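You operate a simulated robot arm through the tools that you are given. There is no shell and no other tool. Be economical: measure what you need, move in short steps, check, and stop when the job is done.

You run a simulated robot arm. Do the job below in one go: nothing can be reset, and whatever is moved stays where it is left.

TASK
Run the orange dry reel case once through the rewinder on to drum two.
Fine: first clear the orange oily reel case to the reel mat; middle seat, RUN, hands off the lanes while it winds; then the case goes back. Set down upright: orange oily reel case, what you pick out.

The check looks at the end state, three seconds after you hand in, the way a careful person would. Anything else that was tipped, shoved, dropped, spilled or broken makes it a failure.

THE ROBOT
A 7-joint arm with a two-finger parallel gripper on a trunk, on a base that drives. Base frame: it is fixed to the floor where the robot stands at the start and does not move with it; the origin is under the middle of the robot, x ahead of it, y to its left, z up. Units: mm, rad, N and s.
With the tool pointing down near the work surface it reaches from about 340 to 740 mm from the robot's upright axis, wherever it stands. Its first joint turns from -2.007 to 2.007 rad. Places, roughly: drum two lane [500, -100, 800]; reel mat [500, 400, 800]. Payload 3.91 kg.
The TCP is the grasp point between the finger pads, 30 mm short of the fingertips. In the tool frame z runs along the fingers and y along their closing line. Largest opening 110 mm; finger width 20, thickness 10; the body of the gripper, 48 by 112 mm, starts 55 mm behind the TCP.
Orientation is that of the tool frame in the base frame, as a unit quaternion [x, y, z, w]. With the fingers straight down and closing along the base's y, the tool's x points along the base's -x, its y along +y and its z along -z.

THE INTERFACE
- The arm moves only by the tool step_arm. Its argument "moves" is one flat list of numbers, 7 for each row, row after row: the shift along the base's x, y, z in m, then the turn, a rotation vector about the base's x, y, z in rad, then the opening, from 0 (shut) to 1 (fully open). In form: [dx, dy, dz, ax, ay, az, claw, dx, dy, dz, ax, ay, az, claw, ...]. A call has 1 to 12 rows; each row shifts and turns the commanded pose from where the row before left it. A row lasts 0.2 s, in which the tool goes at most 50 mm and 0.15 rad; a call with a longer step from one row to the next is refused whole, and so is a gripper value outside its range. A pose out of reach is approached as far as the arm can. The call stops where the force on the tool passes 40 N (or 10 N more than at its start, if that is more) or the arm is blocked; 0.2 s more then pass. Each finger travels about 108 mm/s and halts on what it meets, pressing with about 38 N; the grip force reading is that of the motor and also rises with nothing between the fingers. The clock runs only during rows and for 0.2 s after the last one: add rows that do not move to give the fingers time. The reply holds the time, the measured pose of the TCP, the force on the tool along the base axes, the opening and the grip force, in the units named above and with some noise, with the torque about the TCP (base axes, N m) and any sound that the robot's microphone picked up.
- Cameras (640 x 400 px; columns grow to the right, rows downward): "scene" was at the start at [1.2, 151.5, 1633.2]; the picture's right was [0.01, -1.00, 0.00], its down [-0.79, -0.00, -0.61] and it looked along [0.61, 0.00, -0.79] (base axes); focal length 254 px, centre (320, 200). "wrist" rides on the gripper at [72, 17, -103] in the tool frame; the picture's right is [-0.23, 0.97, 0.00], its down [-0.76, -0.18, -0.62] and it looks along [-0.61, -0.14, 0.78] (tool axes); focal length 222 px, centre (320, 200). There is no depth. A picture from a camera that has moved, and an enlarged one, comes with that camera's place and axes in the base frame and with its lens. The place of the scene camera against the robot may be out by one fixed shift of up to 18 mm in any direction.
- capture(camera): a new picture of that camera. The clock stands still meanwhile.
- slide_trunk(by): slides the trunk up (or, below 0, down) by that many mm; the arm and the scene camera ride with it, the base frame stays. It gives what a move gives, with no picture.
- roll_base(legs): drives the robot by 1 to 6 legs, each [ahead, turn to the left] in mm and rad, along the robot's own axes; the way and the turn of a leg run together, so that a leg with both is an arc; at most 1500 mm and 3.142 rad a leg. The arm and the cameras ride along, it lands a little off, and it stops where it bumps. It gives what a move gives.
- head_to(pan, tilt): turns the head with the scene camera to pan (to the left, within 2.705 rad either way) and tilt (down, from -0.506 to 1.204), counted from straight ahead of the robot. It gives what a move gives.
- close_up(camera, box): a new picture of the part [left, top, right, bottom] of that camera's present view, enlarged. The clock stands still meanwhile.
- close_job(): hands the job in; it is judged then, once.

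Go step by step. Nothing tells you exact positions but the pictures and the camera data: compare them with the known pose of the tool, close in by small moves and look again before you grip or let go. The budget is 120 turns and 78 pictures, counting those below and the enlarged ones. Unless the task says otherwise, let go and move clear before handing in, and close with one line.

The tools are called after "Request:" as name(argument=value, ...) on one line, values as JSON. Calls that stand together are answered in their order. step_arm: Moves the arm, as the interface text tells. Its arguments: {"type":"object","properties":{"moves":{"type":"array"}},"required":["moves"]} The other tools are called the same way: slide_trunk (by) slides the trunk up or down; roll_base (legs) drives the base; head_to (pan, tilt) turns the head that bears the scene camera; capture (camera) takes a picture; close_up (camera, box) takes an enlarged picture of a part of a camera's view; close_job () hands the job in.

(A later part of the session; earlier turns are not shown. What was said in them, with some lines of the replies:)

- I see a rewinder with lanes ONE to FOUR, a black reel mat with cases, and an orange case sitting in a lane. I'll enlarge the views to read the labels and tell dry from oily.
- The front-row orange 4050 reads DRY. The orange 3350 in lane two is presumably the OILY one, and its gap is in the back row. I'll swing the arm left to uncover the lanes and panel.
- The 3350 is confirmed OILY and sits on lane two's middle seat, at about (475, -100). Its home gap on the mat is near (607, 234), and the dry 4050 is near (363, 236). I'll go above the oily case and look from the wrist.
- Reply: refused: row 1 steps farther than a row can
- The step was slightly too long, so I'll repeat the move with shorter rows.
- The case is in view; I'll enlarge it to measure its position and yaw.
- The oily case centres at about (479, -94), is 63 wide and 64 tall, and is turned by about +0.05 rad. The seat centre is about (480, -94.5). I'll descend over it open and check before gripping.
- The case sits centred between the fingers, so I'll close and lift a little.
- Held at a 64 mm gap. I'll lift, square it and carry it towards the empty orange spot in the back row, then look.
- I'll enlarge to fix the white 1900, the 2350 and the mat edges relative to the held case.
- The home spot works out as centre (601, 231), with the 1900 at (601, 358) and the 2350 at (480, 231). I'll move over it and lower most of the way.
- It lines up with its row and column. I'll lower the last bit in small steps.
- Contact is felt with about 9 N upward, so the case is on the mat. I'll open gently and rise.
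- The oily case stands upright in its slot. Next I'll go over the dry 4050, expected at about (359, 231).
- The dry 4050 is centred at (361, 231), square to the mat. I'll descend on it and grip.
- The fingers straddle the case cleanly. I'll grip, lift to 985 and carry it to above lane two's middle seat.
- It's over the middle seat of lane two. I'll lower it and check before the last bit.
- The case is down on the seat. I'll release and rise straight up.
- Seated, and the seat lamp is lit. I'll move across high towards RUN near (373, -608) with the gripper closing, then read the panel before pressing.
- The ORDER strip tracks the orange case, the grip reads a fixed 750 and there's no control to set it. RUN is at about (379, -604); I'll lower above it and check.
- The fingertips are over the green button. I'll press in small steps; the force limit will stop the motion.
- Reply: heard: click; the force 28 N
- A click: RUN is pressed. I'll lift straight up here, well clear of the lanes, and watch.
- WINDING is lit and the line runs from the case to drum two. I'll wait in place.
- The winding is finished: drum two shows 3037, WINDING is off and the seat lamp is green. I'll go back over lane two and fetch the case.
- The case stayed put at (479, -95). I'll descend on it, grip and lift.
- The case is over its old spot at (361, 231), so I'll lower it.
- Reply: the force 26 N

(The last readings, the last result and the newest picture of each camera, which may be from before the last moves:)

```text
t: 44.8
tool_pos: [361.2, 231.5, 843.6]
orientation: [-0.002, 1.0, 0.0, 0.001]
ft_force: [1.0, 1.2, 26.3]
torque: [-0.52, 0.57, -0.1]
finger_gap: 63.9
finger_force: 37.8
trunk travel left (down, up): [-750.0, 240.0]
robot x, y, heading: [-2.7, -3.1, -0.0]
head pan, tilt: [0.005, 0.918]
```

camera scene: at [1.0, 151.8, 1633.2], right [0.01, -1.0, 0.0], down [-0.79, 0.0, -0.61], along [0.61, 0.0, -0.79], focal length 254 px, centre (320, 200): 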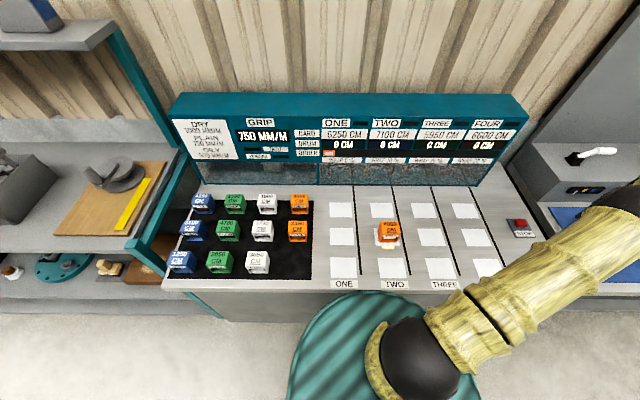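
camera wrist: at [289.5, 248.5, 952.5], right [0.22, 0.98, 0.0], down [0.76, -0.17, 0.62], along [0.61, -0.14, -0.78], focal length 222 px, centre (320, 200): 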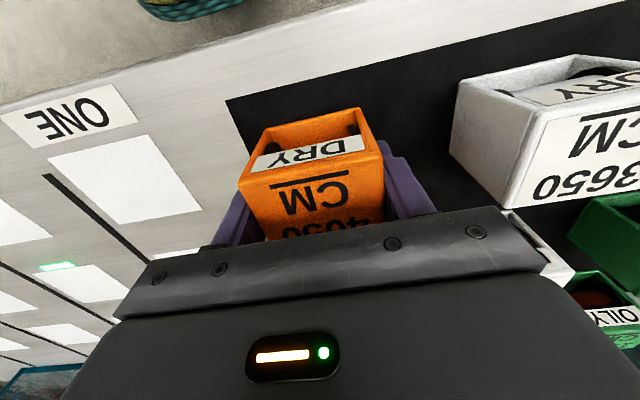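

It's on the mat with 26 N of contact. I'll ease up a touch, release and rise.

Request:
step_arm(moves=[0, 0, 0.002, 0, 0, 0, 0.3, 0, 0, 0, 0, 0, 0, 0.65, 0, 0, 0, 0, 0, 0, 0.95, 0, 0, 0, 0, 0, 0, 0.95, 0, 0, 0.02, 0, 0, 0, 0.95, 0, 0, 0.045, 0, 0, 0, 0.95, 0, 0, 0.045, 0, 0, 0, 0.95, 0, 0, 0.045, 0, 0, 0, 0.95, 0, 0, 0.045, 0, 0, 0, 0.95])

Request:
step_arm(moves=[0, -0.045, 0.02, 0, 0, 0, 0.95, 0, -0.045, 0.02, 0, 0, 0, 0.95, 0, -0.045, 0.02, 0, 0, 0, 0.95, 0, -0.045, 0.02, 0, 0, 0, 0.95, 0.0, -0.045, 0, 0, 0, 0, 0.95, 0.0, -0.045, 0, 0, 0, 0, 0.95, 0, -0.045, 0, 0, 0, 0, 0.95, 0, -0.045, 0, 0, 0, 0, 0.95, 0, -0.045, 0, 0, 0, 0, 0.95, 0, -0.045, 0, 0, 0, 0, 0.95])

Request:
capture(camera="scene")

Request:
close_up(camera="scene", box=[160, 90, 340, 290])

```text
t: 46.8
tool_pos: [358.0, 229.9, 1043.0]
orientation: [-0.004, 1.0, 0.0, 0.0]
ft_force: [0.7, 0.3, 0.0]
torque: [0.03, -0.02, -0.01]
finger_gap: 104.5
finger_force: 0.1
trunk travel left (down, up): [-750.0, 240.0]
robot x, y, heading: [-5.7, -4.6, -0.001]
head pan, tilt: [0.005, 0.918]
```

```text
t: 49.0
tool_pos: [363.3, -221.3, 1124.6]
orientation: [-0.004, 1.0, 0.0, 0.0]
ft_force: [-0.6, 0.1, -0.6]
torque: [-0.02, 0.02, -0.01]
finger_gap: 104.7
finger_force: 0.1
trunk travel left (down, up): [-750.0, 240.0]
robot x, y, heading: [3.3, -5.9, -0.005]
head pan, tilt: [0.005, 0.918]
```

```text
42 pictures are left
camera scene: at [1.6, 150.1, 1633.3], right [0.0, -1.0, 0.0], down [-0.8, 0.0, -0.61], along [0.61, 0.0, -0.8], focal length 254 px, centre (320, 200)
```

scene: 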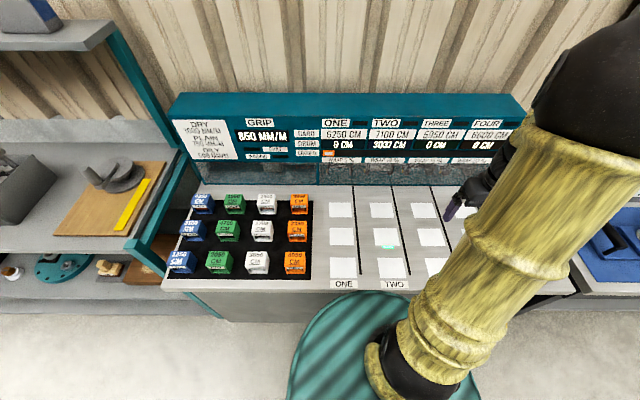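

```text
2.00 times, centred on (250, 190) of scene
camera zoom: at [1.6, 150.1, 1633.3], right [0.0, -1.0, 0.0], down [-0.8, 0.0, -0.61], along [0.61, 0.0, -0.8], focal length 508 px, centre (460, 220)
```

zoom: 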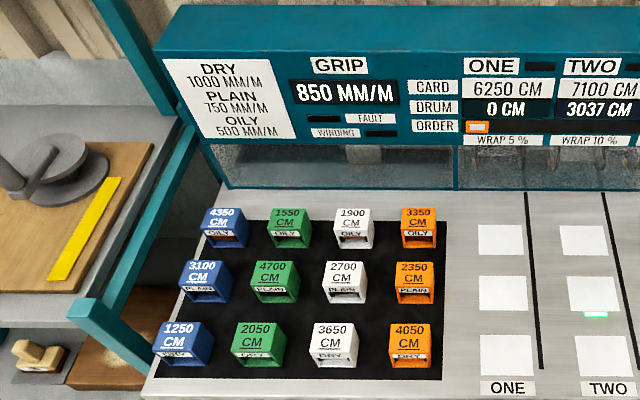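

Both orange cases stand upright on the mat, the lanes are empty, drum two shows 3037 CM and the arm is clear. I'm handing in.

Request:
close_job()

```text
The job is handed in.
```

I ran the orange dry case (4050) once through the rewinder onto drum two, which now reads 3037 CM. It is back in its place on the reel mat, and the oily case (3350) stands upright in its own slot there.
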